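You operate a simulated robot arm through the tools that you are given. There is no shell and no other tool. Be economical: measure what you need, move in short steps, check, and stop when the job is done.

The job below is to be done with a simulated two-armed robot. You get a single attempt, and the scene is never put back.

JOB
Fetch the green block and set it on the flat yellow pad. Push the middle drawer of the tall steel cabinet shut. Put the clear cup with the blue band in the basin of the steel sink. Take the small green brush and put it on the lower shelf of the tool board. Put the clear cup with the orange band in the inside of the dip tray. Put the teal divider sheet on the second shelf from the bottom of the tall rack away on the top shelf of the wide rack. Open the left drawer of the press table, take the folded cream cloth and leave it in the inside of the left drawer of the press table, then shut the drawer. Shut the drawer of the grey edged table. Press the five key two times. Put the clear cup with the grey band in the basin of the steel sink. Pull the sink drawer open. The order is free. Set down upright: clear cup with the blue band, clear cup with the orange band, clear cup with the grey band.

Only the result counts: the job must be done as asked and must still hold three seconds after the hand-in. Knocking over, shifting, dropping, spilling or breaking anything else fails it. Flat cloth is picked up by pressing the open fingertips on it (5 to 10 N) and closing them slowly along it; thin cloth reads only 2 to 8 mm in the jaws.

ROBOT AND FRAMES
Two 7-joint arms with two-finger grippers on one trunk, on a base that drives. Base frame: it is fixed to the floor where the robot stands at the start and does not move with it; the origin is under the middle of the robot, x ahead of it, y to its left, z up. Readings come in m, degrees, newtons and seconds.
The left shoulder is at the start at [0.06, 0.179, 0.967], the right one opposite. With the tool pointing down near the work surface each hand reaches from about 0.1 to 0.3 m from the robot's upright axis, wherever it stands, measured 20 degrees to its own side. Places, roughly: basin of the steel sink [-0.8, 1.4, 0.8]; clear cup with the blue band (7x7x9 cm) [0.1, -1.3, 0.8]; clear cup with the grey band (7x7x9 cm) [-2.7, 1, 1]; clear cup with the orange band (7x7x9 cm) [-1.9, -8.9, 0.9]; drawer of the grey edged table [0.3, -4.4, 0.8]; five key [0.6, -4.8, 1.1]; flat yellow pad (11x10x2 cm) [0.5, -0.9, 0.9]; folded cream cloth (10x6x3 cm) [0.3, -6.4, 0.8]; green block (10x6x6 cm) [0.5, 0.2, 0.2]; inside of the dip tray (24x17 cm) [-1.14, -6.82, 0.88]; inside of the left drawer of the press table [-1.7, -6.9, 0.7]; left drawer of the press table [-1.7, -6.8, 0.7]; lower shelf of the tool board (17x93 cm) [0.82, -3.28, 0.92]; middle drawer of the tall steel cabinet [0.3, 0.7, 0.4]; sink drawer [-0.1, 1.3, 0.7]; small green brush (10x4x4 cm) [-1.1, -3.9, 0.8]; teal divider sheet (34x24x4 cm) [0.7, -7.6, 0.6]; top shelf of the wide rack [-6.1, -9, 1.4]. Payload 1.96 kg a hand.
Tool frame (each hand has its own): the origin (TCP) lies between the finger pads and is the grasp point; the fingertips stand 0.02 m ahead of it; z points along the fingers, y is the line along which they close. The gripper opens to 0.072 m. The gripper's body begins 0.038 m behind the TCP.
Orientation is that of the tool frame in the base frame, as a unit quaternion [x, y, z, w]. With the fingers straight down and closing along the base's y, the tool's x points along the base's -x, its y along +y and its z along -z.

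CONTROLS
- The arms move only by the tool nudge_tool. It takes "left_plan", "right_plan" or both (then of equal length, played together; a hand with none holds still); each is a list of rows, each an object of numbers (a shift or turn left out is 0, a gripper value left out holds the last): "dx", "dy", "dz": the shift along the tool's x, y, z in units of 20 mm (1.0 is 20 mm); "wx", "wy", "wz": the turn, a rotation vector about the tool's x, y, z in units of 8 degrees (1.0 is 8 degrees); "claw": the gripper command, from -1 (shut) to 1 (fully open), values between in proportion. In form: [{"dx": .., "dy": .., "dz": .., "wx": .., "wy": .., "wz": .., "claw": ..}, ...]. A call has 1 to 10 rows; each row shifts and turns the commanded pose from where the row before left it, along the tool's axes as they then stand. A call with a number of a shift or a turn outside -1 to 1 is refused whole. A row lasts 0.2 s, in which the tool goes at most 0.05 m and 8.6 degrees; a call with a longer step from one row to the next is refused whole, and so is a gripper value outside its range. Where a pose cannot be reached the arm comes as near as it can. A force on the tool above 40 N (or 10 N above the force at the start of the call, whichever is more), or a blocked arm, ends the call early, and 0.2 s more pass. Each finger travels about 0.153 m/s and halts on what it meets, pressing with about 35 N; the grip force reading is that of the motor and also rises with nothing between the fingers. The clock runs only during rows and for 0.2 s after the last one: add rows that do not move to give the fingers time. The reply holds the time, the measured pose of the TCP, the force on the tool along the base axes, the opening and the grip force, in the units named above and with some noise, with the torque about the TCP (base axes, N m) and any sound that the robot's microphone picked up.
- Cameras (640 x 400 px; columns grow to the right, rows downward): "scene" is now at [-0.0178, 0.047, 1.4907]; the picture's right is [0.84, -0.54, 0.00], its down [-0.47, -0.75, -0.47] and it looks along [0.25, 0.39, -0.88] (base axes); focal length 260 px, centre (320, 200). "left" rides on the left gripper at [0.071, -0.019, -0.082] in its tool frame; the picture's right is [0.26, 0.97, 0.00], its down [-0.67, 0.18, -0.71] and it looks along [-0.69, 0.19, 0.70] (tool axes); focal length 280 px, centre (320, 200). "right" rides on the right gripper at [0.071, 0.019, -0.082] in its tool frame; the picture's right is [-0.26, 0.97, 0.00], its down [-0.67, -0.18, -0.71] and it looks along [-0.69, -0.19, 0.70] (tool axes); focal length 280 px, centre (320, 200). There is no depth. A picture from a camera that has moved, and an enlarged one, comes with that camera's place and axes in the base frame and with its lens. The place of the scene camera against the robot may be out by one fixed shift of up to 0.018 m in any direction.
- camera(camera): a new picture of that camera. It takes no simulated time.
- slide_trunk(by): slides the trunk up (or, below 0, down) by that many m; the arms and the scene camera ride with it, the base frame stays. It gives what a move gives, with no picture.
- base_move(legs): drives the robot by 1 to 6 legs, each [ahead, left, turn to the left] in m, m and degrees, along the robot's own axes; the way and the turn of a leg run together, so that a leg with both is an arc; at most 1.5 m and 180 degrees a leg. The arms and the cameras ride along, it lands a little off, and it stops where it bumps. It gives what a move gives.
- pan_tilt(pan, tilt): turns the head with the scene camera to pan (to the left, within 86 degrees either way) and tilt (down, from -29 to 69), counted from straight ahead of the robot. It gives what a move gives.
- inspect(camera, box): a new picture of the part [left, top, right, bottom] of that camera's present view, enlarged. It takes no simulated time.
- finish_job(): hands the job in; it is judged then, once.

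Go step by step. Nothing tells you exact positions but the pictures and the camera data: compare them with the known pose of the tool, close in by small moves and look again before you grip or let go. The budget is 525 turns and 318 pictures, counting those below and the enlarged ones. Unless the task says otherwise, let go and move clear before handing in.

The tools are called after "Call:" by a JSON object that holds its "method" and its "body". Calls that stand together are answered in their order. nudge_tool: Moves the arms, as the interface text tells. Its arguments: {"type":"object","properties":{"left_plan":{"type":"array"},"right_plan":{"type":"array"}},"required":[]} The other tools are called the same way: slide_trunk (by) slides the trunk up or down; base_move (legs) drives the base; pan_tilt (pan, tilt) turns the head that bears the scene camera; camera (camera) takes a picture; inspect (camera, box) takes an enlarged picture of a part of a camera's view; finish_job () hands the job in.

At the start:

```text
time_s: 0.0
left_tool_pos: [0.284, 0.4053, 0.9974]
left_orientation: [0.0, 1.0, 0.001, 0.001]
left_contact_force: [0.0, 0.2, -1.0]
left_torque: [0.03, -0.01, -0.01]
left_grip_width: 0.0722
left_grasp_force: 0.0
right_tool_pos: [0.3393, 0.0085, 0.982]
right_orientation: [0.0, 1.0, -0.001, 0.0]
right_contact_force: [0.2, -1.0, -0.3]
right_torque: [0.0, 0.02, -0.01]
right_grip_width: 0.0717
right_grasp_force: 0.0
trunk travel left (down, up): [-0.612, 0.378]
robot x, y, heading: [0.0009, 0.0004, 0.5]
head pan, tilt: [57.6, 62.2]
```

scene: 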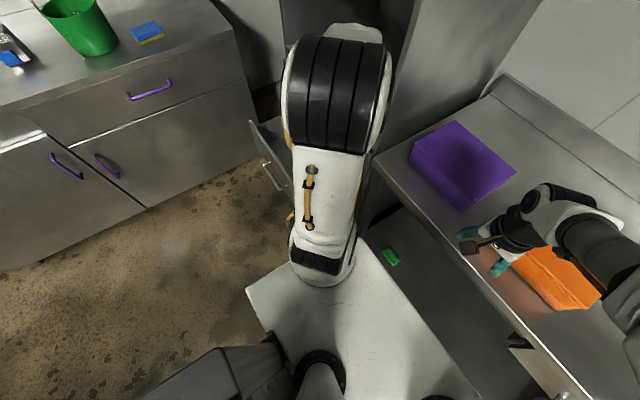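
right: 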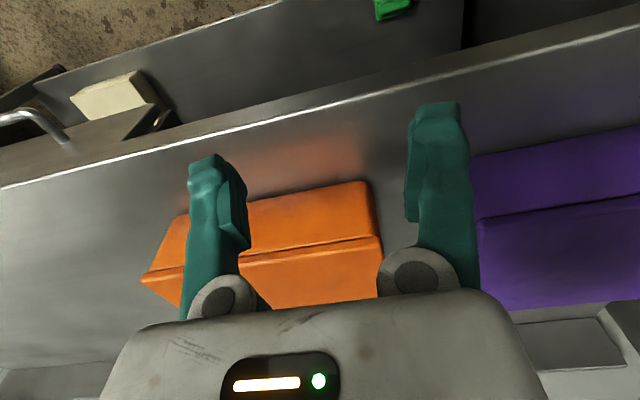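
left: 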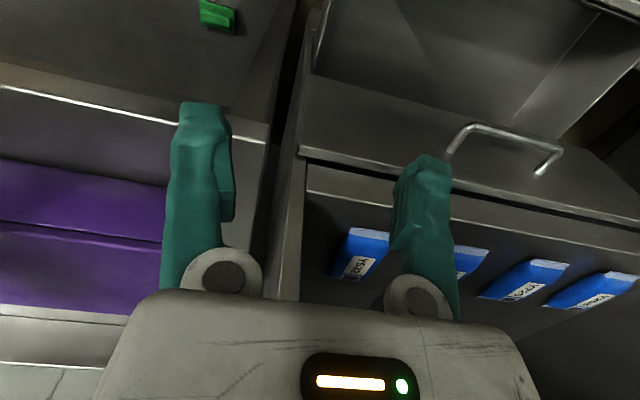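

I see a bench ahead with bins, an under-shelf with the green block, and the cabinet with an open drawer to the left. I'll look around first.

Call:
{"method": "pan_tilt", "body": {"pan": 0, "tilt": 40}}

Call:
{"method": "camera", "body": {"camera": "scene"}}

Call:
{"method": "pan_tilt", "body": {"pan": -70, "tilt": 35}}

Call:
{"method": "camera", "body": {"camera": "scene"}}

Call:
{"method": "pan_tilt", "body": {"pan": 75, "tilt": 30}}

Call:
{"method": "camera", "body": {"camera": "scene"}}

```text
time_s: 1.3
left_tool_pos: [0.2831, 0.4055, 0.9967]
left_orientation: [0.0, 1.0, 0.001, 0.0]
left_contact_force: [-0.5, -0.9, 0.9]
left_torque: [0.02, 0.0, 0.0]
left_grip_width: 0.0719
left_grasp_force: 0.1
right_tool_pos: [0.3406, 0.0102, 0.983]
right_orientation: [0.0, 1.0, -0.001, 0.001]
right_contact_force: [1.0, 0.4, -0.1]
right_torque: [0.0, 0.0, -0.02]
right_grip_width: 0.0722
right_grasp_force: 0.1
trunk travel left (down, up): [-0.612, 0.378]
robot x, y, heading: [-0.0014, -0.0023, -0.1]
head pan, tilt: [0.0, 40.0]
```

```text
314 pictures are left
camera scene: at [0.0328, -0.007, 1.5199], right [0.0, -1.0, 0.0], down [-0.64, 0.0, -0.77], along [0.77, 0.0, -0.64], focal length 260 px, centre (320, 200)
```

scene: 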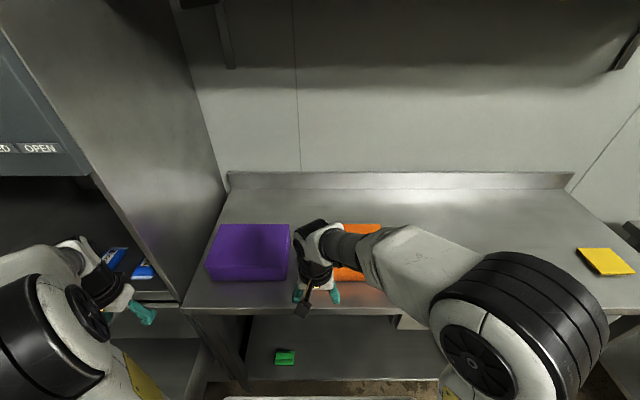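

```text
time_s: 2.7
left_tool_pos: [0.2839, 0.4046, 0.9973]
left_orientation: [0.0, 1.0, 0.0, 0.0]
left_contact_force: [0.5, 0.0, -0.7]
left_torque: [0.02, -0.02, 0.01]
left_grip_width: 0.0721
left_grasp_force: 0.1
right_tool_pos: [0.3389, 0.0091, 0.9828]
right_orientation: [0.001, 1.0, -0.001, 0.001]
right_contact_force: [0.7, 0.1, -0.5]
right_torque: [-0.01, 0.01, 0.03]
right_grip_width: 0.0721
right_grasp_force: 0.0
trunk travel left (down, up): [-0.612, 0.378]
robot x, y, heading: [-0.0003, 0.0001, 0.1]
head pan, tilt: [-70.0, 35.0]
```

```text
313 pictures are left
camera scene: at [-0.022, -0.0898, 1.5275], right [-0.94, -0.34, 0.0], down [-0.2, 0.54, -0.82], along [0.28, -0.77, -0.57], focal length 260 px, centre (320, 200)
```

scene: 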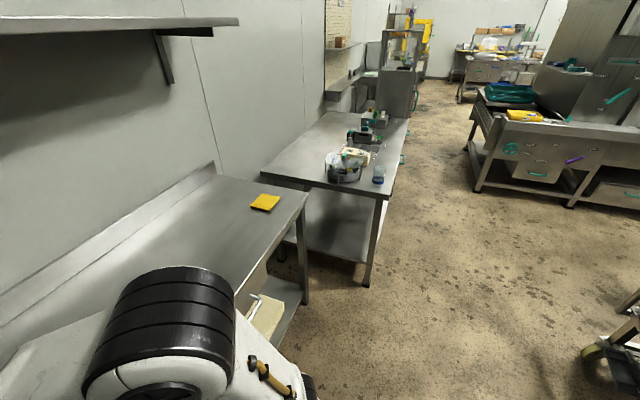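

```text
time_s: 5.0
left_tool_pos: [0.2842, 0.4056, 0.9974]
left_orientation: [-0.001, 1.0, 0.001, 0.0]
left_contact_force: [-0.2, -0.1, -0.5]
left_torque: [-0.04, 0.0, -0.01]
left_grip_width: 0.072
left_grasp_force: 0.0
right_tool_pos: [0.3391, 0.0092, 0.982]
right_orientation: [0.0, 1.0, -0.001, 0.001]
right_contact_force: [0.3, 0.1, 0.5]
right_torque: [0.03, 0.01, 0.01]
right_grip_width: 0.072
right_grasp_force: 0.1
trunk travel left (down, up): [-0.612, 0.378]
robot x, y, heading: [0.0004, 0.0005, -0.0]
head pan, tilt: [75.0, 30.0]
```

```text
312 pictures are left
camera scene: at [-0.0288, 0.0802, 1.5352], right [0.97, -0.26, 0.0], down [-0.13, -0.48, -0.87], along [0.22, 0.84, -0.5], focal length 260 px, centre (320, 200)
```

scene: 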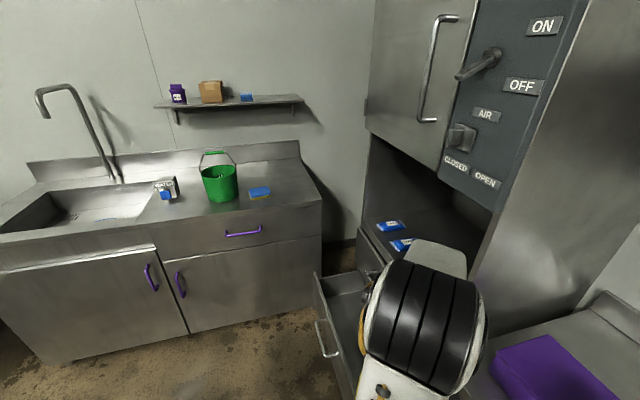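

The block is near [0.49, 0.16, 0.2] on the under-shelf with its long side along y. I'll back off first and look at the open cabinet drawer.

Call:
{"method": "slide_trunk", "body": {"by": 0.04}}

Call:
{"method": "base_move", "body": {"legs": [[-0.55, 0, 0]]}}

Call:
{"method": "pan_tilt", "body": {"pan": 30, "tilt": 40}}

Call:
{"method": "camera", "body": {"camera": "scene"}}

```text
time_s: 5.8
left_tool_pos: [0.2835, 0.4059, 1.0386]
left_orientation: [0.0, 1.0, 0.0, 0.0]
left_contact_force: [0.0, -0.5, 0.1]
left_torque: [-0.04, 0.02, -0.01]
left_grip_width: 0.0717
left_grasp_force: 0.1
right_tool_pos: [0.3404, 0.0093, 1.0228]
right_orientation: [0.001, 1.0, -0.001, 0.0]
right_contact_force: [0.4, -0.2, 0.1]
right_torque: [-0.02, -0.02, 0.01]
right_grip_width: 0.0721
right_grasp_force: 0.0
trunk travel left (down, up): [-0.652, 0.338]
robot x, y, heading: [0.0001, 0.0012, -0.1]
head pan, tilt: [75.0, 30.0]
```

```text
time_s: 8.9
left_tool_pos: [-0.2598, 0.4046, 1.0366]
left_orientation: [0.003, 1.0, 0.001, 0.0]
left_contact_force: [-0.2, 0.5, 1.5]
left_torque: [-0.01, 0.0, 0.01]
left_grip_width: 0.0718
left_grasp_force: 0.0
right_tool_pos: [-0.2061, 0.0092, 1.0225]
right_orientation: [0.002, 1.0, -0.002, 0.0]
right_contact_force: [0.7, 0.0, 1.1]
right_torque: [0.0, -0.03, 0.0]
right_grip_width: 0.0719
right_grasp_force: 0.0
trunk travel left (down, up): [-0.652, 0.338]
robot x, y, heading: [-0.549, 0.0016, -0.4]
head pan, tilt: [75.0, 30.0]
```

```text
time_s: 10.1
left_tool_pos: [-0.2589, 0.4044, 1.0379]
left_orientation: [0.002, 1.0, 0.001, 0.0]
left_contact_force: [-0.3, -0.4, 0.0]
left_torque: [-0.02, 0.01, 0.03]
left_grip_width: 0.072
left_grasp_force: 0.0
right_tool_pos: [-0.2064, 0.0099, 1.0221]
right_orientation: [0.002, 1.0, -0.001, 0.0]
right_contact_force: [0.4, -0.4, -0.2]
right_torque: [0.0, 0.0, -0.02]
right_grip_width: 0.0721
right_grasp_force: 0.0
trunk travel left (down, up): [-0.652, 0.338]
robot x, y, heading: [-0.5458, 0.0028, -0.4]
head pan, tilt: [30.0, 40.0]
```

```text
311 pictures are left
camera scene: at [-0.5244, 0.037, 1.5599], right [0.5, -0.87, 0.0], down [-0.56, -0.32, -0.77], along [0.67, 0.38, -0.64], focal length 260 px, centre (320, 200)
```

scene: 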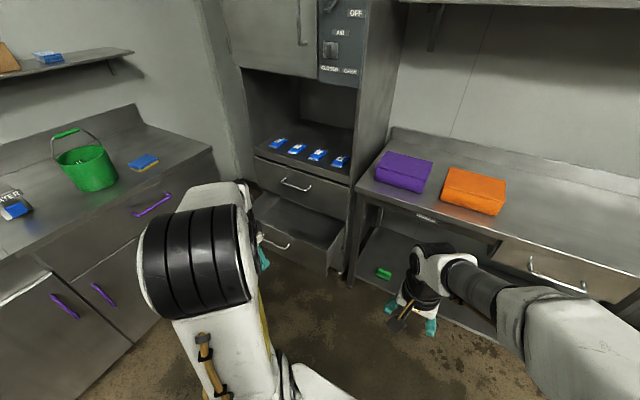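

The open drawer's handle is near [0.12, 0.66, 0.56]. I'll point the left hand forward, closed, and line it up with the drawer front.

Call:
{"method": "nudge_tool", "body": {"left_plan": [{"wy": -1, "claw": -1}, {"wy": -1}, {"wy": -1}, {"wy": -1}, {"wy": -1}, {"wy": -1}, {"wy": -1}, {"wy": -1}, {"wy": -1}, {"wy": -1}]}}

Call:
{"method": "nudge_tool", "body": {"left_plan": [{"wy": -1}, {"wy": -0.25}, {}]}}

Call:
{"method": "base_move", "body": {"legs": [[0, 0.24, 0]]}}

Call:
{"method": "slide_trunk", "body": {"by": -0.45}}

Call:
{"method": "camera", "body": {"camera": "scene"}}

Call:
{"method": "camera", "body": {"camera": "left"}}

```text
time_s: 12.3
left_tool_pos: [-0.2487, 0.4122, 1.0646]
left_orientation: [0.01, 0.793, 0.012, 0.609]
left_contact_force: [-0.2, 0.4, -0.2]
left_torque: [0.01, 0.01, 0.0]
left_grip_width: 0.0001
left_grasp_force: 29.9
left hand out of reach, approached as far as the arm can: row 8, 9, 10
right_tool_pos: [-0.206, 0.0101, 1.023]
right_orientation: [0.003, 1.0, -0.001, 0.001]
right_contact_force: [0.5, 0.3, 0.1]
right_torque: [0.01, 0.0, 0.0]
right_grip_width: 0.0721
right_grasp_force: 0.1
trunk travel left (down, up): [-0.652, 0.338]
robot x, y, heading: [-0.543, -0.0005, -0.4]
head pan, tilt: [30.0, 40.0]
```

```text
time_s: 13.1
left_tool_pos: [-0.2429, 0.4125, 1.0707]
left_orientation: [0.009, 0.788, 0.015, 0.616]
left_contact_force: [1.0, 0.3, 0.5]
left_torque: [-0.03, -0.01, -0.01]
left_grip_width: 0.0
left_grasp_force: 29.8
left hand out of reach, approached as far as the arm can: row 1, 2
right_tool_pos: [-0.2066, 0.0091, 1.0231]
right_orientation: [0.002, 1.0, -0.001, 0.0]
right_contact_force: [-0.1, -0.2, -0.4]
right_torque: [0.02, 0.01, -0.01]
right_grip_width: 0.0723
right_grasp_force: 0.1
trunk travel left (down, up): [-0.652, 0.338]
robot x, y, heading: [-0.5442, 0.0033, -0.5]
head pan, tilt: [30.0, 40.0]
```

```text
time_s: 14.8
left_tool_pos: [-0.2388, 0.6535, 1.0707]
left_orientation: [0.009, 0.787, 0.014, 0.616]
left_contact_force: [-0.7, 0.3, -0.1]
left_torque: [0.01, 0.0, -0.02]
left_grip_width: 0.0
left_grasp_force: 30.0
right_tool_pos: [-0.2055, 0.2504, 1.0212]
right_orientation: [0.004, 1.0, -0.001, 0.0]
right_contact_force: [-0.4, 1.1, -0.9]
right_torque: [-0.02, 0.03, 0.0]
right_grip_width: 0.0721
right_grasp_force: 0.1
trunk travel left (down, up): [-0.652, 0.338]
robot x, y, heading: [-0.5479, 0.2419, -0.3]
head pan, tilt: [30.0, 40.0]
```

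```text
refused: -0.45 is not a number from -0.4 to 0.4
```

```text
310 pictures are left
camera scene: at [-0.5228, 0.2789, 1.5599], right [0.49, -0.87, 0.0], down [-0.56, -0.32, -0.77], along [0.67, 0.38, -0.64], focal length 260 px, centre (320, 200)
```

scene: 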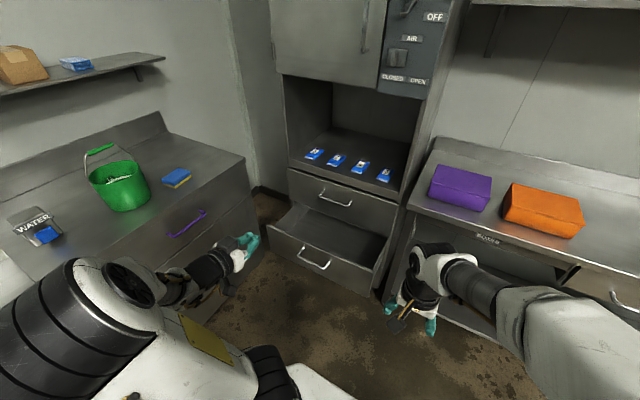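

```text
309 pictures are left
camera left: at [-0.3357, 0.6358, 1.0206], right [-0.07, 0.97, -0.22], down [-0.53, 0.15, 0.83], along [0.84, 0.17, 0.51], focal length 280 px, centre (320, 200)
```

left: 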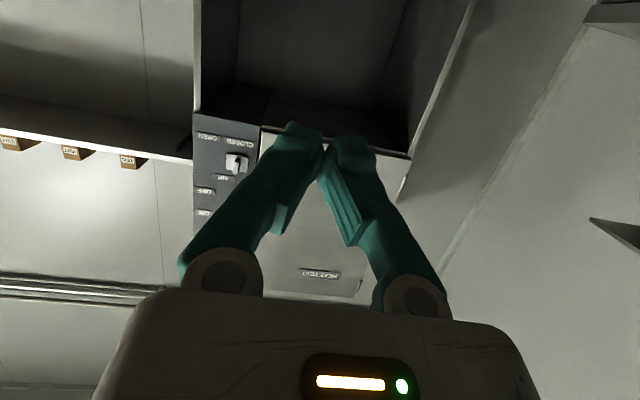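

Call:
{"method": "slide_trunk", "body": {"by": -0.4}}

Call:
{"method": "slide_trunk", "body": {"by": -0.17}}

Call:
{"method": "base_move", "body": {"legs": [[0.24, 0, 0]]}}

Call:
{"method": "pan_tilt", "body": {"pan": 35, "tilt": 30}}

Call:
{"method": "camera", "body": {"camera": "scene"}}

```text
time_s: 18.7
left_tool_pos: [-0.24, 0.6528, 0.6719]
left_orientation: [0.009, 0.787, 0.014, 0.616]
left_contact_force: [-0.1, -0.3, -0.3]
left_torque: [0.01, 0.01, -0.03]
left_grip_width: 0.0
left_grasp_force: 29.5
right_tool_pos: [-0.2049, 0.2497, 0.6222]
right_orientation: [0.003, 1.0, -0.001, 0.001]
right_contact_force: [0.5, 0.0, 0.5]
right_torque: [0.02, 0.03, -0.01]
right_grip_width: 0.0718
right_grasp_force: 0.1
trunk travel left (down, up): [-0.252, 0.738]
robot x, y, heading: [-0.5468, 0.2448, -0.3]
head pan, tilt: [30.0, 40.0]
```

```text
time_s: 20.6
left_tool_pos: [-0.24, 0.6528, 0.5018]
left_orientation: [0.009, 0.788, 0.015, 0.616]
left_contact_force: [-0.6, -0.2, 0.0]
left_torque: [0.02, 0.01, 0.02]
left_grip_width: 0.0
left_grasp_force: 29.7
right_tool_pos: [-0.2042, 0.2506, 0.4515]
right_orientation: [0.003, 1.0, -0.001, 0.002]
right_contact_force: [-0.2, -0.1, 0.1]
right_torque: [-0.01, -0.03, 0.01]
right_grip_width: 0.072
right_grasp_force: 0.0
trunk travel left (down, up): [-0.082, 0.908]
robot x, y, heading: [-0.5442, 0.2406, -0.1]
head pan, tilt: [30.0, 40.0]
```

```text
time_s: 22.4
left_tool_pos: [-0.0028, 0.6515, 0.5023]
left_orientation: [0.01, 0.788, 0.014, 0.615]
left_contact_force: [0.6, 0.2, -0.3]
left_torque: [0.02, -0.02, 0.0]
left_grip_width: 0.0
left_grasp_force: 29.6
right_tool_pos: [0.0315, 0.2486, 0.4522]
right_orientation: [0.004, 1.0, -0.001, 0.002]
right_contact_force: [0.2, -0.1, -0.3]
right_torque: [-0.04, 0.0, -0.01]
right_grip_width: 0.0719
right_grasp_force: 0.1
trunk travel left (down, up): [-0.082, 0.908]
robot x, y, heading: [-0.3128, 0.2416, -0.4]
head pan, tilt: [30.0, 40.0]
```

```text
time_s: 23.1
left_tool_pos: [-0.0047, 0.6511, 0.5018]
left_orientation: [0.009, 0.787, 0.015, 0.616]
left_contact_force: [0.0, -0.5, -0.2]
left_torque: [0.02, -0.03, 0.01]
left_grip_width: 0.0
left_grasp_force: 29.8
right_tool_pos: [0.0321, 0.2488, 0.4536]
right_orientation: [0.003, 1.0, -0.001, 0.001]
right_contact_force: [0.1, 0.5, 0.5]
right_torque: [0.0, -0.06, 0.01]
right_grip_width: 0.0718
right_grasp_force: 0.0
trunk travel left (down, up): [-0.082, 0.908]
robot x, y, heading: [-0.307, 0.2423, -0.5]
head pan, tilt: [35.0, 30.0]
```

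```text
308 pictures are left
camera scene: at [-0.2857, 0.2862, 1.0052], right [0.57, -0.82, 0.0], down [-0.41, -0.28, -0.87], along [0.71, 0.49, -0.5], focal length 260 px, centre (320, 200)
```

scene: 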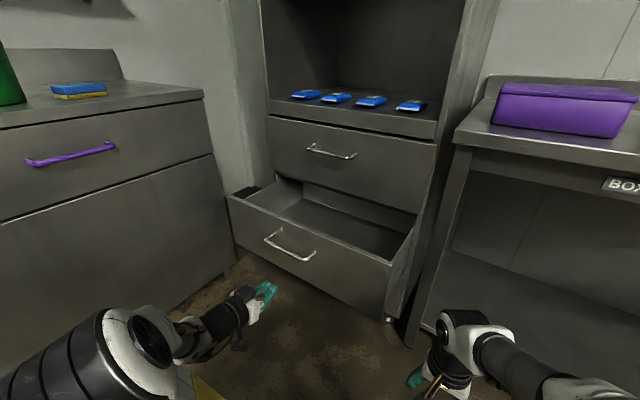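

Call:
{"method": "base_move", "body": {"legs": [[0.2, 0, 0]]}}

Call:
{"method": "camera", "body": {"camera": "scene"}}

```text
time_s: 24.7
left_tool_pos: [0.1961, 0.651, 0.5016]
left_orientation: [0.009, 0.788, 0.014, 0.616]
left_contact_force: [-0.2, 0.1, -0.3]
left_torque: [-0.01, 0.0, -0.01]
left_grip_width: 0.0
left_grasp_force: 29.5
right_tool_pos: [0.2307, 0.2473, 0.4526]
right_orientation: [0.003, 1.0, -0.001, 0.001]
right_contact_force: [-0.7, -0.3, 0.6]
right_torque: [0.03, -0.01, -0.01]
right_grip_width: 0.0722
right_grasp_force: 0.1
trunk travel left (down, up): [-0.082, 0.908]
robot x, y, heading: [-0.1071, 0.2431, -0.4]
head pan, tilt: [35.0, 30.0]
```

```text
307 pictures are left
camera scene: at [-0.0859, 0.2851, 1.0052], right [0.57, -0.82, 0.0], down [-0.41, -0.28, -0.87], along [0.71, 0.49, -0.5], focal length 260 px, centre (320, 200)
```

scene: 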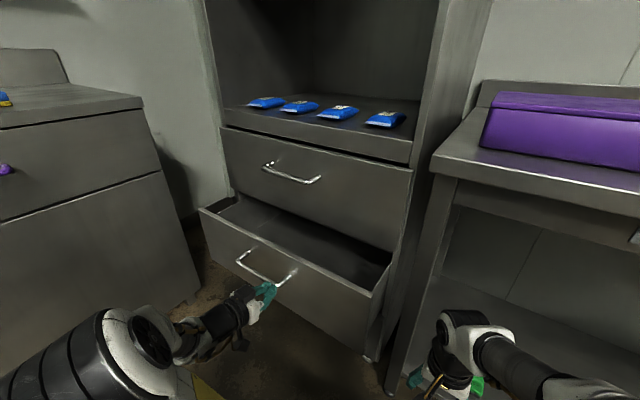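

The drawer moved about 0.1 m. I'll keep pushing by extending the left arm while drawing the right hand back.

Call:
{"method": "nudge_tool", "body": {"left_plan": [{"dz": 0.97, "dx": -0.24}, {"dz": 0.97, "dx": -0.24}, {"dz": 0.97, "dx": -0.24}, {"dz": 0.97, "dx": -0.24}, {"dz": 0.97, "dx": -0.24}, {"dz": 0.97, "dx": -0.24}], "right_plan": [{"dx": 1}, {"dx": 1}, {"dx": 1}, {"dx": 1}, {"dx": 1}, {"dx": 0}]}}

Call:
{"method": "camera", "body": {"camera": "scene"}}

```text
time_s: 26.1
left_tool_pos: [0.3148, 0.6492, 0.4999]
left_orientation: [0.008, 0.788, 0.015, 0.616]
left_contact_force: [-0.4, -0.8, -0.6]
left_torque: [-0.03, 0.0, 0.01]
left_grip_width: 0.0
left_grasp_force: 29.7
right_tool_pos: [0.1316, 0.2472, 0.4505]
right_orientation: [0.003, 1.0, -0.001, 0.001]
right_contact_force: [0.3, -0.3, 0.3]
right_torque: [0.02, 0.0, 0.02]
right_grip_width: 0.0719
right_grasp_force: 0.2
trunk travel left (down, up): [-0.082, 0.908]
robot x, y, heading: [-0.1045, 0.2404, -0.4]
head pan, tilt: [35.0, 30.0]
```

```text
306 pictures are left
camera scene: at [-0.0858, 0.2851, 1.0052], right [0.57, -0.82, 0.0], down [-0.41, -0.28, -0.87], along [0.71, 0.49, -0.5], focal length 260 px, centre (320, 200)
```

scene: 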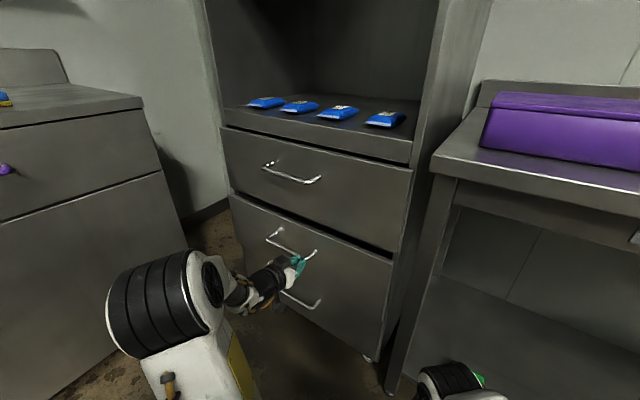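

Call:
{"method": "nudge_tool", "body": {"left_plan": [{"dz": 0.97, "dx": -0.24}, {"dz": 0.97, "dx": -0.24}, {"dz": 0.5, "dx": -0.12}, {"dz": 0.5, "dx": -0.12}]}}

Call:
{"method": "inspect", "body": {"camera": "scene", "box": [200, 100, 440, 250]}}

```text
time_s: 26.6
left_tool_pos: [0.3331, 0.6509, 0.503]
left_orientation: [0.008, 0.788, 0.015, 0.616]
left_contact_force: [-9.2, -2.4, 5.7]
left_torque: [0.0, -0.09, -0.12]
left_grip_width: 0.0003
left_grasp_force: 29.4
left hand out of reach, approached as far as the arm can: row 2
right_tool_pos: [0.1319, 0.2484, 0.4509]
right_orientation: [0.002, 1.0, 0.0, 0.001]
right_contact_force: [0.5, -0.6, -0.4]
right_torque: [-0.01, 0.01, 0.0]
right_grip_width: 0.0718
right_grasp_force: 0.1
trunk travel left (down, up): [-0.082, 0.908]
robot x, y, heading: [-0.1065, 0.2384, -0.2]
head pan, tilt: [35.0, 30.0]
stopped in row 2 (left hand): the force on the tool passed its limit at 119 N (the readings are from after the stop); the commanded pose is now the measured one
```

```text
2.67 times, centred on (320, 175) of scene
camera zoom: at [-0.087, 0.2846, 1.0054], right [0.57, -0.82, 0.0], down [-0.41, -0.28, -0.87], along [0.71, 0.49, -0.5], focal length 692 px, centre (320, 267)
```

zoom: 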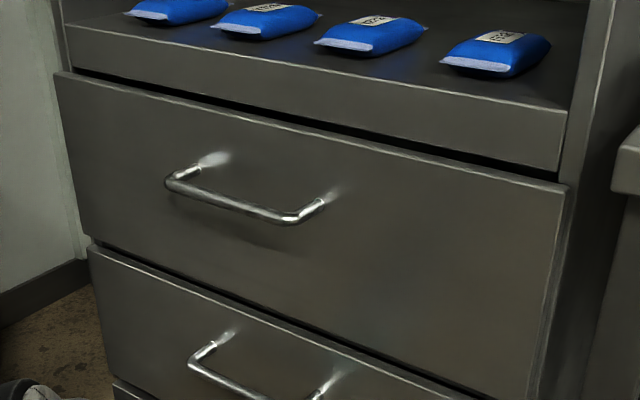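

The middle drawer is shut. I'll withdraw the left hand, back off a bit, and look for the green block with the right camera.

Call:
{"method": "nudge_tool", "body": {"left_plan": [{"dz": -1, "dx": 0.24}, {"dz": -1, "dx": 0.24}, {"dz": -1, "dx": 0.24}, {"dz": -1, "dx": 0.24}, {"dz": -1, "dx": 0.24}, {"dz": -1, "dx": 0.24}]}}

Call:
{"method": "base_move", "body": {"legs": [[-0.15, 0, 0], [0, -0.12, 0]]}}

Call:
{"method": "pan_tilt", "body": {"pan": 0, "tilt": 40}}

Call:
{"method": "camera", "body": {"camera": "scene"}}

Call:
{"method": "camera", "body": {"camera": "right"}}

```text
time_s: 27.9
left_tool_pos: [0.2119, 0.6486, 0.5038]
left_orientation: [0.008, 0.789, 0.015, 0.614]
left_contact_force: [0.3, 0.1, -0.4]
left_torque: [-0.01, -0.01, 0.0]
left_grip_width: 0.0
left_grasp_force: 29.5
right_tool_pos: [0.1328, 0.2481, 0.4508]
right_orientation: [0.003, 1.0, -0.001, 0.0]
right_contact_force: [0.6, 0.2, 0.4]
right_torque: [-0.02, 0.01, 0.0]
right_grip_width: 0.0719
right_grasp_force: 0.0
trunk travel left (down, up): [-0.082, 0.908]
robot x, y, heading: [-0.1067, 0.2399, -0.5]
head pan, tilt: [35.0, 30.0]
```

```text
time_s: 30.2
left_tool_pos: [0.0601, 0.5287, 0.5038]
left_orientation: [0.009, 0.789, 0.015, 0.614]
left_contact_force: [-0.1, 0.5, 0.0]
left_torque: [0.0, 0.03, 0.02]
left_grip_width: 0.0
left_grasp_force: 30.1
right_tool_pos: [-0.0194, 0.1278, 0.451]
right_orientation: [0.004, 1.0, -0.001, 0.001]
right_contact_force: [-0.2, -0.8, 0.1]
right_torque: [0.02, 0.0, 0.0]
right_grip_width: 0.072
right_grasp_force: 0.1
trunk travel left (down, up): [-0.082, 0.908]
robot x, y, heading: [-0.2577, 0.1197, -0.4]
head pan, tilt: [35.0, 30.0]
```

```text
time_s: 31.2
left_tool_pos: [0.06, 0.5295, 0.5027]
left_orientation: [0.009, 0.789, 0.014, 0.614]
left_contact_force: [0.4, -0.3, 0.0]
left_torque: [0.03, 0.0, 0.02]
left_grip_width: 0.0
left_grasp_force: 29.8
right_tool_pos: [-0.0196, 0.1277, 0.451]
right_orientation: [0.004, 1.0, -0.001, 0.0]
right_contact_force: [0.2, 0.0, 0.6]
right_torque: [-0.01, -0.03, 0.01]
right_grip_width: 0.0723
right_grasp_force: 0.0
trunk travel left (down, up): [-0.082, 0.908]
robot x, y, heading: [-0.2612, 0.1164, -0.3]
head pan, tilt: [0.0, 40.0]
```

```text
304 pictures are left
camera scene: at [-0.2269, 0.1133, 0.9899], right [-0.01, -1.0, 0.0], down [-0.64, 0.0, -0.77], along [0.77, 0.0, -0.64], focal length 260 px, centre (320, 200)
```

scene: 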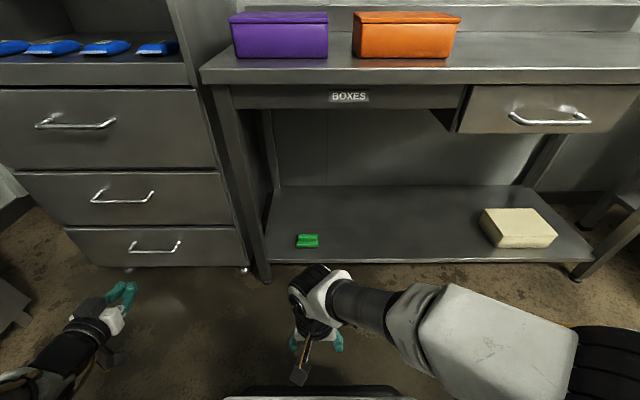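

```text
303 pictures are left
camera right: at [-0.0903, 0.1471, 0.5321], right [0.27, 0.96, 0.0], down [0.67, -0.19, 0.72], along [0.69, -0.19, -0.7], focal length 280 px, centre (320, 200)
```

right: 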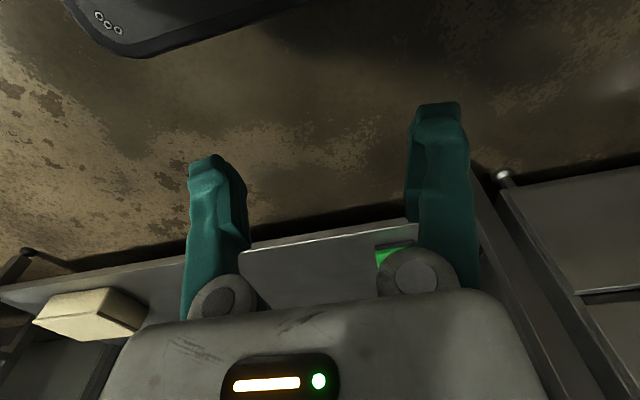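

Call:
{"method": "inspect", "body": {"camera": "scene", "box": [267, 215, 347, 265]}}

```text
8.00 times, centred on (307, 240) of scene
camera zoom: at [-0.2269, 0.1133, 0.9899], right [-0.01, -1.0, 0.0], down [-0.64, 0.0, -0.77], along [0.77, 0.0, -0.64], focal length 2076 px, centre (424, -120)
```

zoom: 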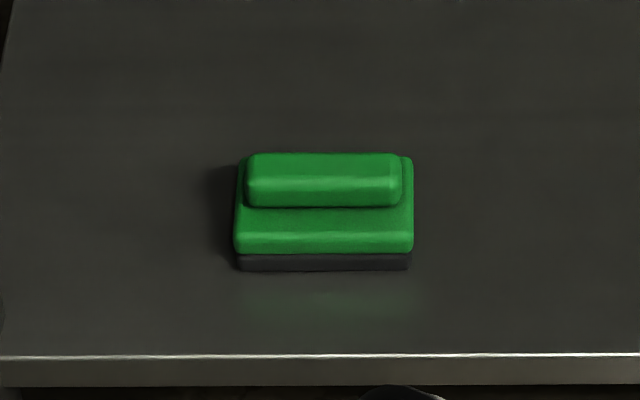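

The block is an eraser shape with a ridge along y, at about [0.48, 0.16, 0.2]; shelf edge x≈0.40. I'll turn the right hand so the fingers close along x.

Call:
{"method": "nudge_tool", "body": {"right_plan": [{"wz": 1}, {"wz": 1}, {"wz": 1}, {"wz": 1}, {"wz": 1}, {"wz": 1}, {"wz": 1}, {"wz": 1}, {"wz": 1}, {"wz": 1}]}}

Call:
{"method": "nudge_tool", "body": {"right_plan": [{"wz": 1}, {"wz": 0.25}, {}]}}

```text
time_s: 33.4
left_tool_pos: [0.06, 0.5299, 0.5029]
left_orientation: [0.009, 0.789, 0.015, 0.614]
left_contact_force: [1.1, -1.5, -0.4]
left_torque: [0.02, -0.02, 0.01]
left_grip_width: 0.0
left_grasp_force: 29.8
right_tool_pos: [-0.0198, 0.1283, 0.4515]
right_orientation: [0.646, 0.763, -0.001, 0.002]
right_contact_force: [0.2, -0.2, 0.5]
right_torque: [-0.03, -0.01, 0.05]
right_grip_width: 0.072
right_grasp_force: 0.1
trunk travel left (down, up): [-0.082, 0.908]
robot x, y, heading: [-0.2599, 0.1193, -0.4]
head pan, tilt: [0.0, 40.0]
```

```text
time_s: 34.2
left_tool_pos: [0.0605, 0.5294, 0.5028]
left_orientation: [0.008, 0.789, 0.015, 0.615]
left_contact_force: [0.1, 0.1, 0.3]
left_torque: [-0.01, 0.02, -0.02]
left_grip_width: 0.0002
left_grasp_force: 29.3
right_tool_pos: [-0.0196, 0.127, 0.4514]
right_orientation: [0.709, 0.705, 0.0, 0.001]
right_contact_force: [0.0, -0.9, -0.4]
right_torque: [0.02, -0.01, 0.01]
right_grip_width: 0.0721
right_grasp_force: 0.1
trunk travel left (down, up): [-0.082, 0.908]
robot x, y, heading: [-0.261, 0.1216, -0.5]
head pan, tilt: [0.0, 40.0]
```

Call:
{"method": "base_move", "body": {"legs": [[0.22, 0.03, 0]]}}

Call:
{"method": "nudge_tool", "body": {"right_plan": [{"dy": 1}, {"dy": 1}, {"dy": 1}, {"dy": 1}, {"dy": 1}, {"dy": 1}, {"dy": 1}]}}

Call:
{"method": "camera", "body": {"camera": "right"}}

Call:
{"method": "camera", "body": {"camera": "scene"}}

```text
time_s: 35.9
left_tool_pos: [0.2833, 0.5576, 0.5034]
left_orientation: [0.008, 0.789, 0.015, 0.614]
left_contact_force: [0.3, -0.4, -0.4]
left_torque: [-0.02, -0.02, 0.03]
left_grip_width: 0.0
left_grasp_force: 29.7
right_tool_pos: [0.2029, 0.1556, 0.4502]
right_orientation: [0.709, 0.705, 0.0, 0.001]
right_contact_force: [0.5, 0.4, 0.3]
right_torque: [-0.01, -0.01, -0.02]
right_grip_width: 0.0721
right_grasp_force: 0.0
trunk travel left (down, up): [-0.082, 0.908]
robot x, y, heading: [-0.0358, 0.1499, -0.3]
head pan, tilt: [0.0, 40.0]
```

```text
time_s: 37.5
left_tool_pos: [0.2845, 0.5585, 0.5026]
left_orientation: [0.009, 0.789, 0.015, 0.614]
left_contact_force: [1.0, 0.4, -0.5]
left_torque: [-0.02, -0.02, 0.01]
left_grip_width: 0.0003
left_grasp_force: 29.4
right_tool_pos: [0.343, 0.1536, 0.4512]
right_orientation: [0.71, 0.704, 0.0, 0.001]
right_contact_force: [0.3, 0.2, -1.1]
right_torque: [0.01, 0.02, 0.03]
right_grip_width: 0.0724
right_grasp_force: 0.1
trunk travel left (down, up): [-0.082, 0.908]
robot x, y, heading: [-0.0349, 0.1505, -0.6]
head pan, tilt: [0.0, 40.0]
```

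```text
301 pictures are left
camera right: at [0.3627, 0.2243, 0.5319], right [0.96, -0.27, 0.0], down [-0.19, -0.67, 0.72], along [-0.19, -0.69, -0.7], focal length 280 px, centre (320, 200)
```

right: 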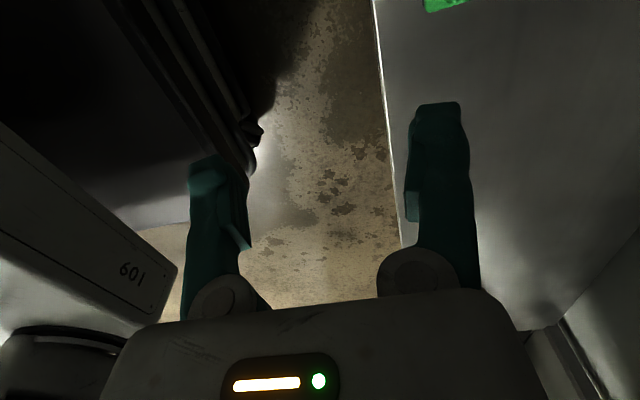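

```text
300 pictures are left
camera scene: at [-0.004, 0.142, 0.9899], right [-0.01, -1.0, 0.0], down [-0.64, 0.0, -0.77], along [0.77, -0.01, -0.64], focal length 260 px, centre (320, 200)
```

scene: 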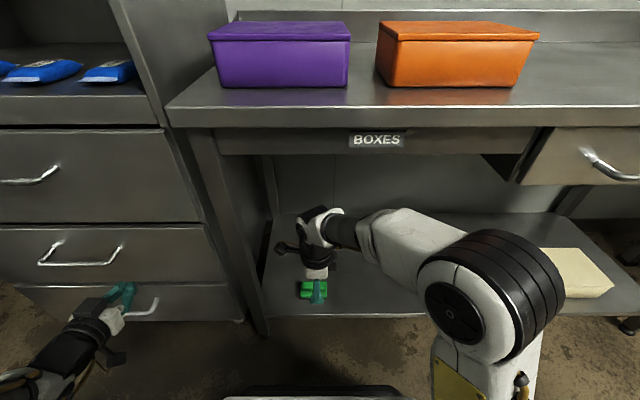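

Call:
{"method": "nudge_tool", "body": {"right_plan": [{"dy": 1}, {"dy": 1}, {"dy": 1}, {"dy": 1}, {"dy": 1}, {"dy": 0.5, "dz": 0.5}, {"dz": 1}, {"dz": 1}, {"dz": 1}, {"dz": 1}]}}

Call:
{"method": "camera", "body": {"camera": "right"}}

Call:
{"method": "camera", "body": {"camera": "scene"}}

```text
time_s: 39.7
left_tool_pos: [0.2833, 0.5579, 0.5027]
left_orientation: [0.009, 0.789, 0.015, 0.614]
left_contact_force: [-0.5, -0.3, -0.1]
left_torque: [-0.02, 0.0, 0.03]
left_grip_width: 0.0
left_grasp_force: 29.9
right_tool_pos: [0.371, 0.1557, 0.3574]
right_orientation: [0.71, 0.704, -0.001, 0.001]
right_contact_force: [0.5, 0.6, 1.1]
right_torque: [-0.01, 0.01, 0.01]
right_grip_width: 0.0718
right_grasp_force: 0.0
right hand out of reach, approached as far as the arm can: row 2, 3, 4, 5
trunk travel left (down, up): [-0.082, 0.908]
robot x, y, heading: [-0.0357, 0.1462, -0.5]
head pan, tilt: [0.0, 40.0]
```

```text
299 pictures are left
camera right: at [0.3918, 0.2261, 0.4376], right [0.96, -0.27, 0.0], down [-0.19, -0.67, 0.72], along [-0.19, -0.69, -0.7], focal length 280 px, centre (320, 200)
```

right: 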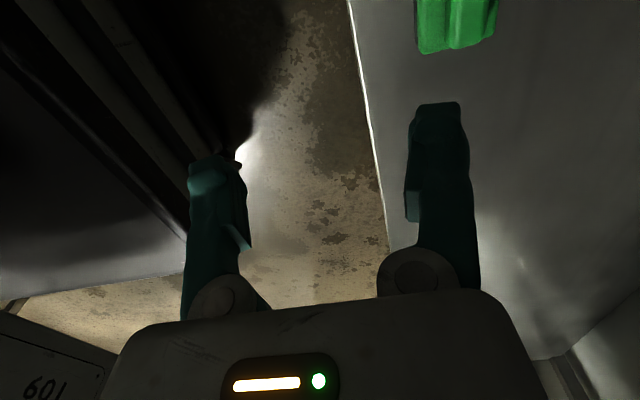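

```text
298 pictures are left
camera scene: at [-0.004, 0.142, 0.9899], right [-0.01, -1.0, 0.0], down [-0.64, 0.0, -0.77], along [0.77, -0.01, -0.64], focal length 260 px, centre (320, 200)
```

scene: 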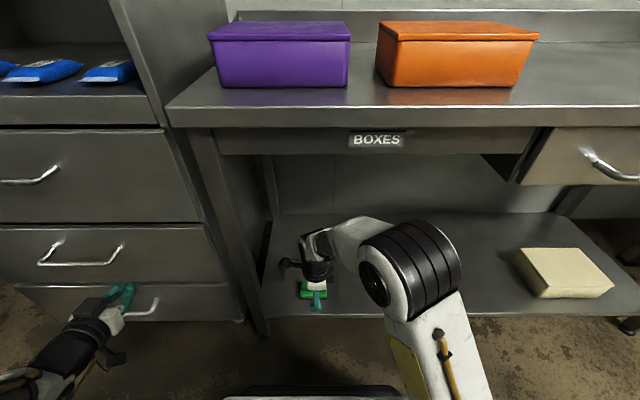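

Call:
{"method": "nudge_tool", "body": {"left_plan": [{"dz": -1, "dx": 0.24}, {"dz": -1, "dx": 0.24}, {"dz": -1, "dx": 0.24}, {"dz": -1, "dx": 0.24}, {"dz": -1, "dx": 0.24}, {"dz": -1, "dx": 0.24}], "right_plan": [{"dx": -1}, {"dx": -1}, {"dx": -1}, {"dx": -1}, {"dx": -1}, {"dx": -1}]}}

Call:
{"method": "base_move", "body": {"legs": [[0.0, 0.13, 0], [0.06, 0, 0]]}}

Call:
{"method": "slide_trunk", "body": {"by": -0.06}}

Call:
{"method": "nudge_tool", "body": {"right_plan": [{"dy": 1}, {"dy": 1}, {"dy": 0.5}, {}]}}

Call:
{"method": "camera", "body": {"camera": "right"}}

```text
time_s: 41.1
left_tool_pos: [0.2555, 0.5617, 0.515]
left_orientation: [0.008, 0.791, 0.016, 0.612]
left_contact_force: [-0.6, -0.3, -0.3]
left_torque: [-0.03, 0.04, 0.02]
left_grip_width: 0.0
left_grasp_force: 29.5
left hand out of reach, approached as far as the arm can: row 2, 3, 4, 5, 6
right_tool_pos: [0.372, 0.0331, 0.3577]
right_orientation: [0.71, 0.704, 0.0, 0.001]
right_contact_force: [0.1, -0.7, 0.1]
right_torque: [0.0, 0.0, -0.01]
right_grip_width: 0.072
right_grasp_force: 0.1
trunk travel left (down, up): [-0.082, 0.908]
robot x, y, heading: [-0.0412, 0.1516, -0.4]
head pan, tilt: [0.0, 40.0]
```

```text
time_s: 43.0
left_tool_pos: [0.3151, 0.6921, 0.5142]
left_orientation: [0.008, 0.791, 0.016, 0.612]
left_contact_force: [0.8, -0.7, -0.2]
left_torque: [-0.01, 0.0, 0.01]
left_grip_width: 0.0
left_grasp_force: 29.6
right_tool_pos: [0.4304, 0.1641, 0.3562]
right_orientation: [0.71, 0.705, -0.001, 0.0]
right_contact_force: [0.4, -0.1, -0.6]
right_torque: [0.02, 0.01, 0.0]
right_grip_width: 0.0723
right_grasp_force: 0.0
trunk travel left (down, up): [-0.082, 0.908]
robot x, y, heading: [0.0257, 0.2772, -0.8]
head pan, tilt: [0.0, 40.0]
```

```text
time_s: 44.0
left_tool_pos: [0.3164, 0.6924, 0.4539]
left_orientation: [0.008, 0.79, 0.015, 0.612]
left_contact_force: [-0.5, -0.1, 0.7]
left_torque: [0.03, -0.02, -0.03]
left_grip_width: 0.0
left_grasp_force: 29.2
right_tool_pos: [0.4318, 0.1639, 0.2968]
right_orientation: [0.711, 0.704, -0.001, 0.001]
right_contact_force: [-0.4, -0.4, 1.0]
right_torque: [0.01, 0.0, -0.02]
right_grip_width: 0.0718
right_grasp_force: 0.0
trunk travel left (down, up): [-0.022, 0.968]
robot x, y, heading: [0.0245, 0.2793, -0.6]
head pan, tilt: [0.0, 40.0]
```

```text
time_s: 45.0
left_tool_pos: [0.3154, 0.6918, 0.454]
left_orientation: [0.008, 0.791, 0.016, 0.611]
left_contact_force: [-0.2, -0.2, 0.3]
left_torque: [-0.01, -0.01, 0.02]
left_grip_width: 0.0
left_grasp_force: 29.3
right_tool_pos: [0.4826, 0.1645, 0.2975]
right_orientation: [0.71, 0.704, 0.0, 0.001]
right_contact_force: [0.4, -0.4, -0.6]
right_torque: [0.02, 0.02, -0.01]
right_grip_width: 0.0721
right_grasp_force: 0.0
trunk travel left (down, up): [-0.022, 0.968]
robot x, y, heading: [0.023, 0.2805, -0.6]
head pan, tilt: [0.0, 40.0]
```

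```text
297 pictures are left
camera right: at [0.5018, 0.2344, 0.3779], right [0.96, -0.27, 0.0], down [-0.19, -0.67, 0.72], along [-0.19, -0.69, -0.7], focal length 280 px, centre (320, 200)
```

right: 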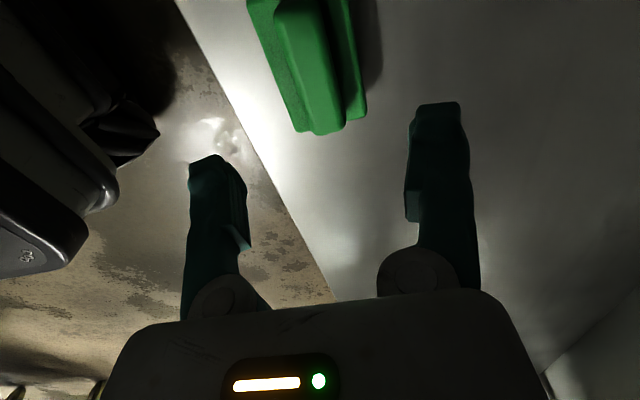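

Call:
{"method": "nudge_tool", "body": {"right_plan": [{"dz": 1}, {"dz": 1}, {"dz": 1}, {}]}}

Call:
{"method": "camera", "body": {"camera": "right"}}

```text
time_s: 46.0
left_tool_pos: [0.3146, 0.6906, 0.4534]
left_orientation: [0.008, 0.791, 0.016, 0.611]
left_contact_force: [0.4, -0.4, 0.9]
left_torque: [-0.03, 0.01, -0.03]
left_grip_width: 0.0
left_grasp_force: 29.8
right_tool_pos: [0.4826, 0.164, 0.2382]
right_orientation: [0.71, 0.704, -0.001, 0.0]
right_contact_force: [0.8, 0.0, 0.5]
right_torque: [0.01, -0.02, -0.02]
right_grip_width: 0.072
right_grasp_force: 0.1
trunk travel left (down, up): [-0.022, 0.968]
robot x, y, heading: [0.0248, 0.2776, -0.8]
head pan, tilt: [0.0, 40.0]
```

```text
296 pictures are left
camera right: at [0.5024, 0.2349, 0.3184], right [0.96, -0.27, 0.0], down [-0.19, -0.67, 0.72], along [-0.19, -0.69, -0.7], focal length 280 px, centre (320, 200)
```

right: 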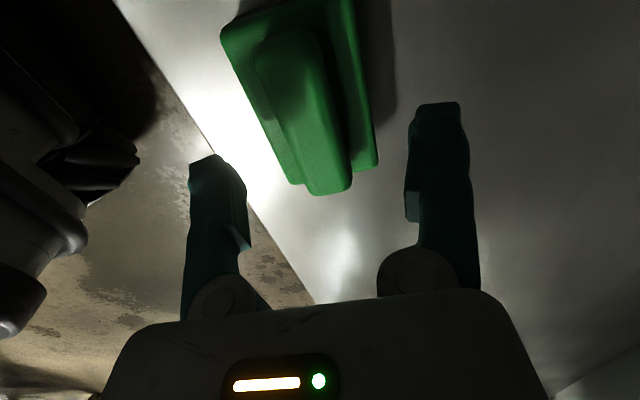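

Call:
{"method": "nudge_tool", "body": {"right_plan": [{"dz": 0.5}, {"dz": 0.5}, {}]}}

Call:
{"method": "camera", "body": {"camera": "right"}}

```text
time_s: 46.8
left_tool_pos: [0.3154, 0.6926, 0.453]
left_orientation: [0.008, 0.791, 0.016, 0.612]
left_contact_force: [0.5, 0.7, 0.1]
left_torque: [-0.02, 0.02, 0.01]
left_grip_width: 0.0
left_grasp_force: 29.9
right_tool_pos: [0.4823, 0.1644, 0.2174]
right_orientation: [0.71, 0.704, -0.001, 0.0]
right_contact_force: [1.0, 0.5, 0.2]
right_torque: [0.0, 0.03, 0.03]
right_grip_width: 0.0717
right_grasp_force: 0.0
trunk travel left (down, up): [-0.022, 0.968]
robot x, y, heading: [0.0195, 0.2794, -0.4]
head pan, tilt: [0.0, 40.0]
```

```text
295 pictures are left
camera right: at [0.5016, 0.2341, 0.2985], right [0.96, -0.27, 0.0], down [-0.19, -0.67, 0.72], along [-0.19, -0.69, -0.7], focal length 280 px, centre (320, 200)
```

right: 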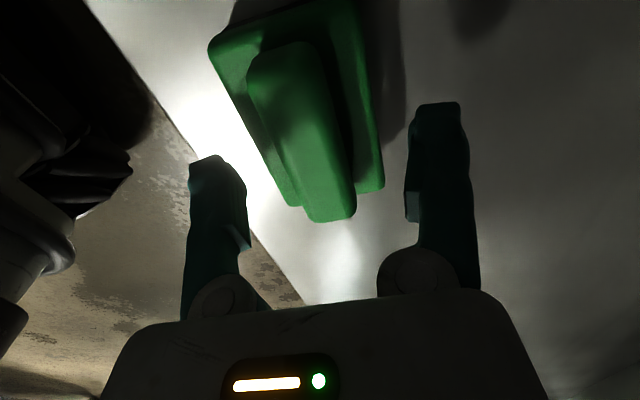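

Call:
{"method": "nudge_tool", "body": {"right_plan": [{"dz": 0.4}, {"dz": 0.4}, {"dz": 0.2}, {}]}}

Call:
{"method": "camera", "body": {"camera": "right"}}

```text
time_s: 47.8
left_tool_pos: [0.3151, 0.6916, 0.4538]
left_orientation: [0.008, 0.791, 0.016, 0.612]
left_contact_force: [-0.3, -0.6, -0.6]
left_torque: [0.01, -0.01, 0.0]
left_grip_width: 0.0
left_grasp_force: 29.4
right_tool_pos: [0.482, 0.1633, 0.1976]
right_orientation: [0.711, 0.703, -0.001, 0.001]
right_contact_force: [0.5, 0.3, 0.7]
right_torque: [0.02, 0.03, 0.01]
right_grip_width: 0.072
right_grasp_force: 0.3
trunk travel left (down, up): [-0.022, 0.968]
robot x, y, heading: [0.0285, 0.275, -0.5]
head pan, tilt: [0.0, 40.0]
```

```text
294 pictures are left
camera right: at [0.5016, 0.2337, 0.2781], right [0.96, -0.27, 0.0], down [-0.19, -0.67, 0.72], along [-0.19, -0.69, -0.7], focal length 280 px, centre (320, 200)
```

right: 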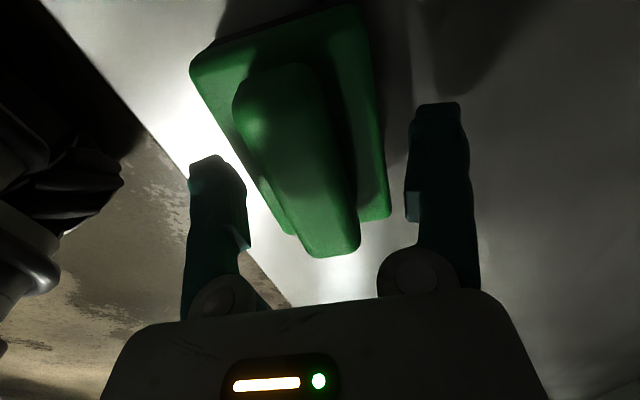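

Call:
{"method": "nudge_tool", "body": {"right_plan": [{"dz": 0.4}, {"dz": 0.3, "claw": -1}, {}, {}, {}]}}

Call:
{"method": "camera", "body": {"camera": "right"}}

```text
time_s: 48.4
left_tool_pos: [0.3147, 0.6915, 0.4546]
left_orientation: [0.009, 0.79, 0.015, 0.613]
left_contact_force: [0.4, -0.3, -0.1]
left_torque: [0.0, -0.01, -0.03]
left_grip_width: 0.0
left_grasp_force: 29.4
right_tool_pos: [0.4827, 0.1634, 0.1873]
right_orientation: [0.711, 0.704, 0.002, 0.003]
right_contact_force: [-9.1, -1.3, 31.7]
right_torque: [-0.27, 0.25, -0.05]
right_grip_width: 0.0584
right_grasp_force: 35.3
trunk travel left (down, up): [-0.022, 0.968]
robot x, y, heading: [0.0276, 0.2795, -0.3]
head pan, tilt: [0.0, 40.0]
stopped in row 3 (right hand): the force on the tool passed its limit at 46 N (the readings are from after the stop); the commanded pose is now the measured one
```

```text
293 pictures are left
camera right: at [0.5013, 0.2339, 0.2693], right [0.96, -0.27, 0.0], down [-0.19, -0.67, 0.71], along [-0.19, -0.69, -0.7], focal length 280 px, centre (320, 200)
```

right: 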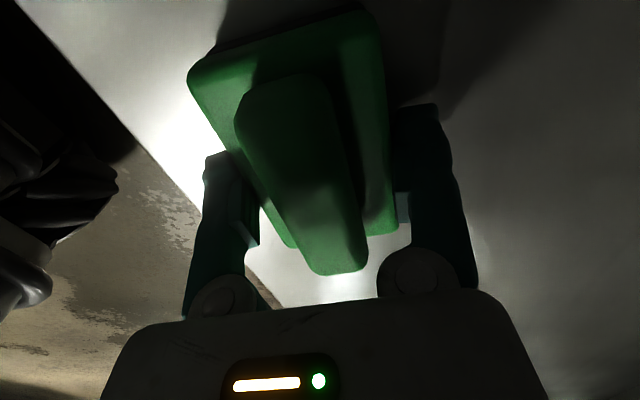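

Gripping the block base at 58 mm. Lifting it.

Call:
{"method": "nudge_tool", "body": {"right_plan": [{"dz": -0.3}, {"dz": -0.7}, {"dz": -1}, {"dz": -1}, {"dz": -1}]}}

Call:
{"method": "camera", "body": {"camera": "right"}}

```text
time_s: 49.6
left_tool_pos: [0.3165, 0.6925, 0.4533]
left_orientation: [0.007, 0.791, 0.016, 0.612]
left_contact_force: [0.5, -0.8, 0.0]
left_torque: [0.02, -0.06, 0.02]
left_grip_width: 0.0
left_grasp_force: 30.3
right_tool_pos: [0.4819, 0.1636, 0.2644]
right_orientation: [0.71, 0.704, 0.0, 0.001]
right_contact_force: [-0.5, 0.2, -0.6]
right_torque: [0.01, 0.0, 0.0]
right_grip_width: 0.0586
right_grasp_force: 34.8
trunk travel left (down, up): [-0.022, 0.968]
robot x, y, heading: [0.0201, 0.276, -0.4]
head pan, tilt: [0.0, 40.0]
```

```text
292 pictures are left
camera right: at [0.5019, 0.2338, 0.3463], right [0.96, -0.27, 0.0], down [-0.19, -0.67, 0.72], along [-0.19, -0.69, -0.7], focal length 280 px, centre (320, 200)
```

right: 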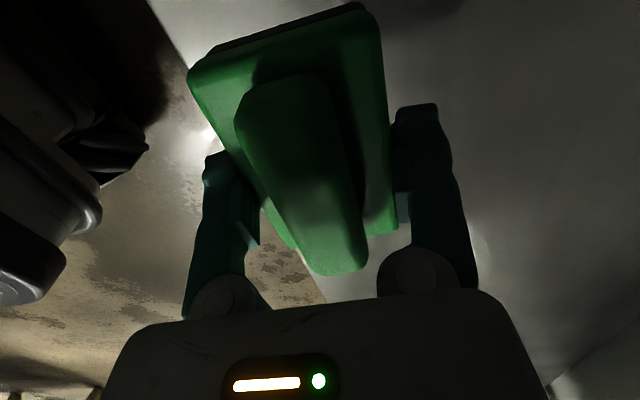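

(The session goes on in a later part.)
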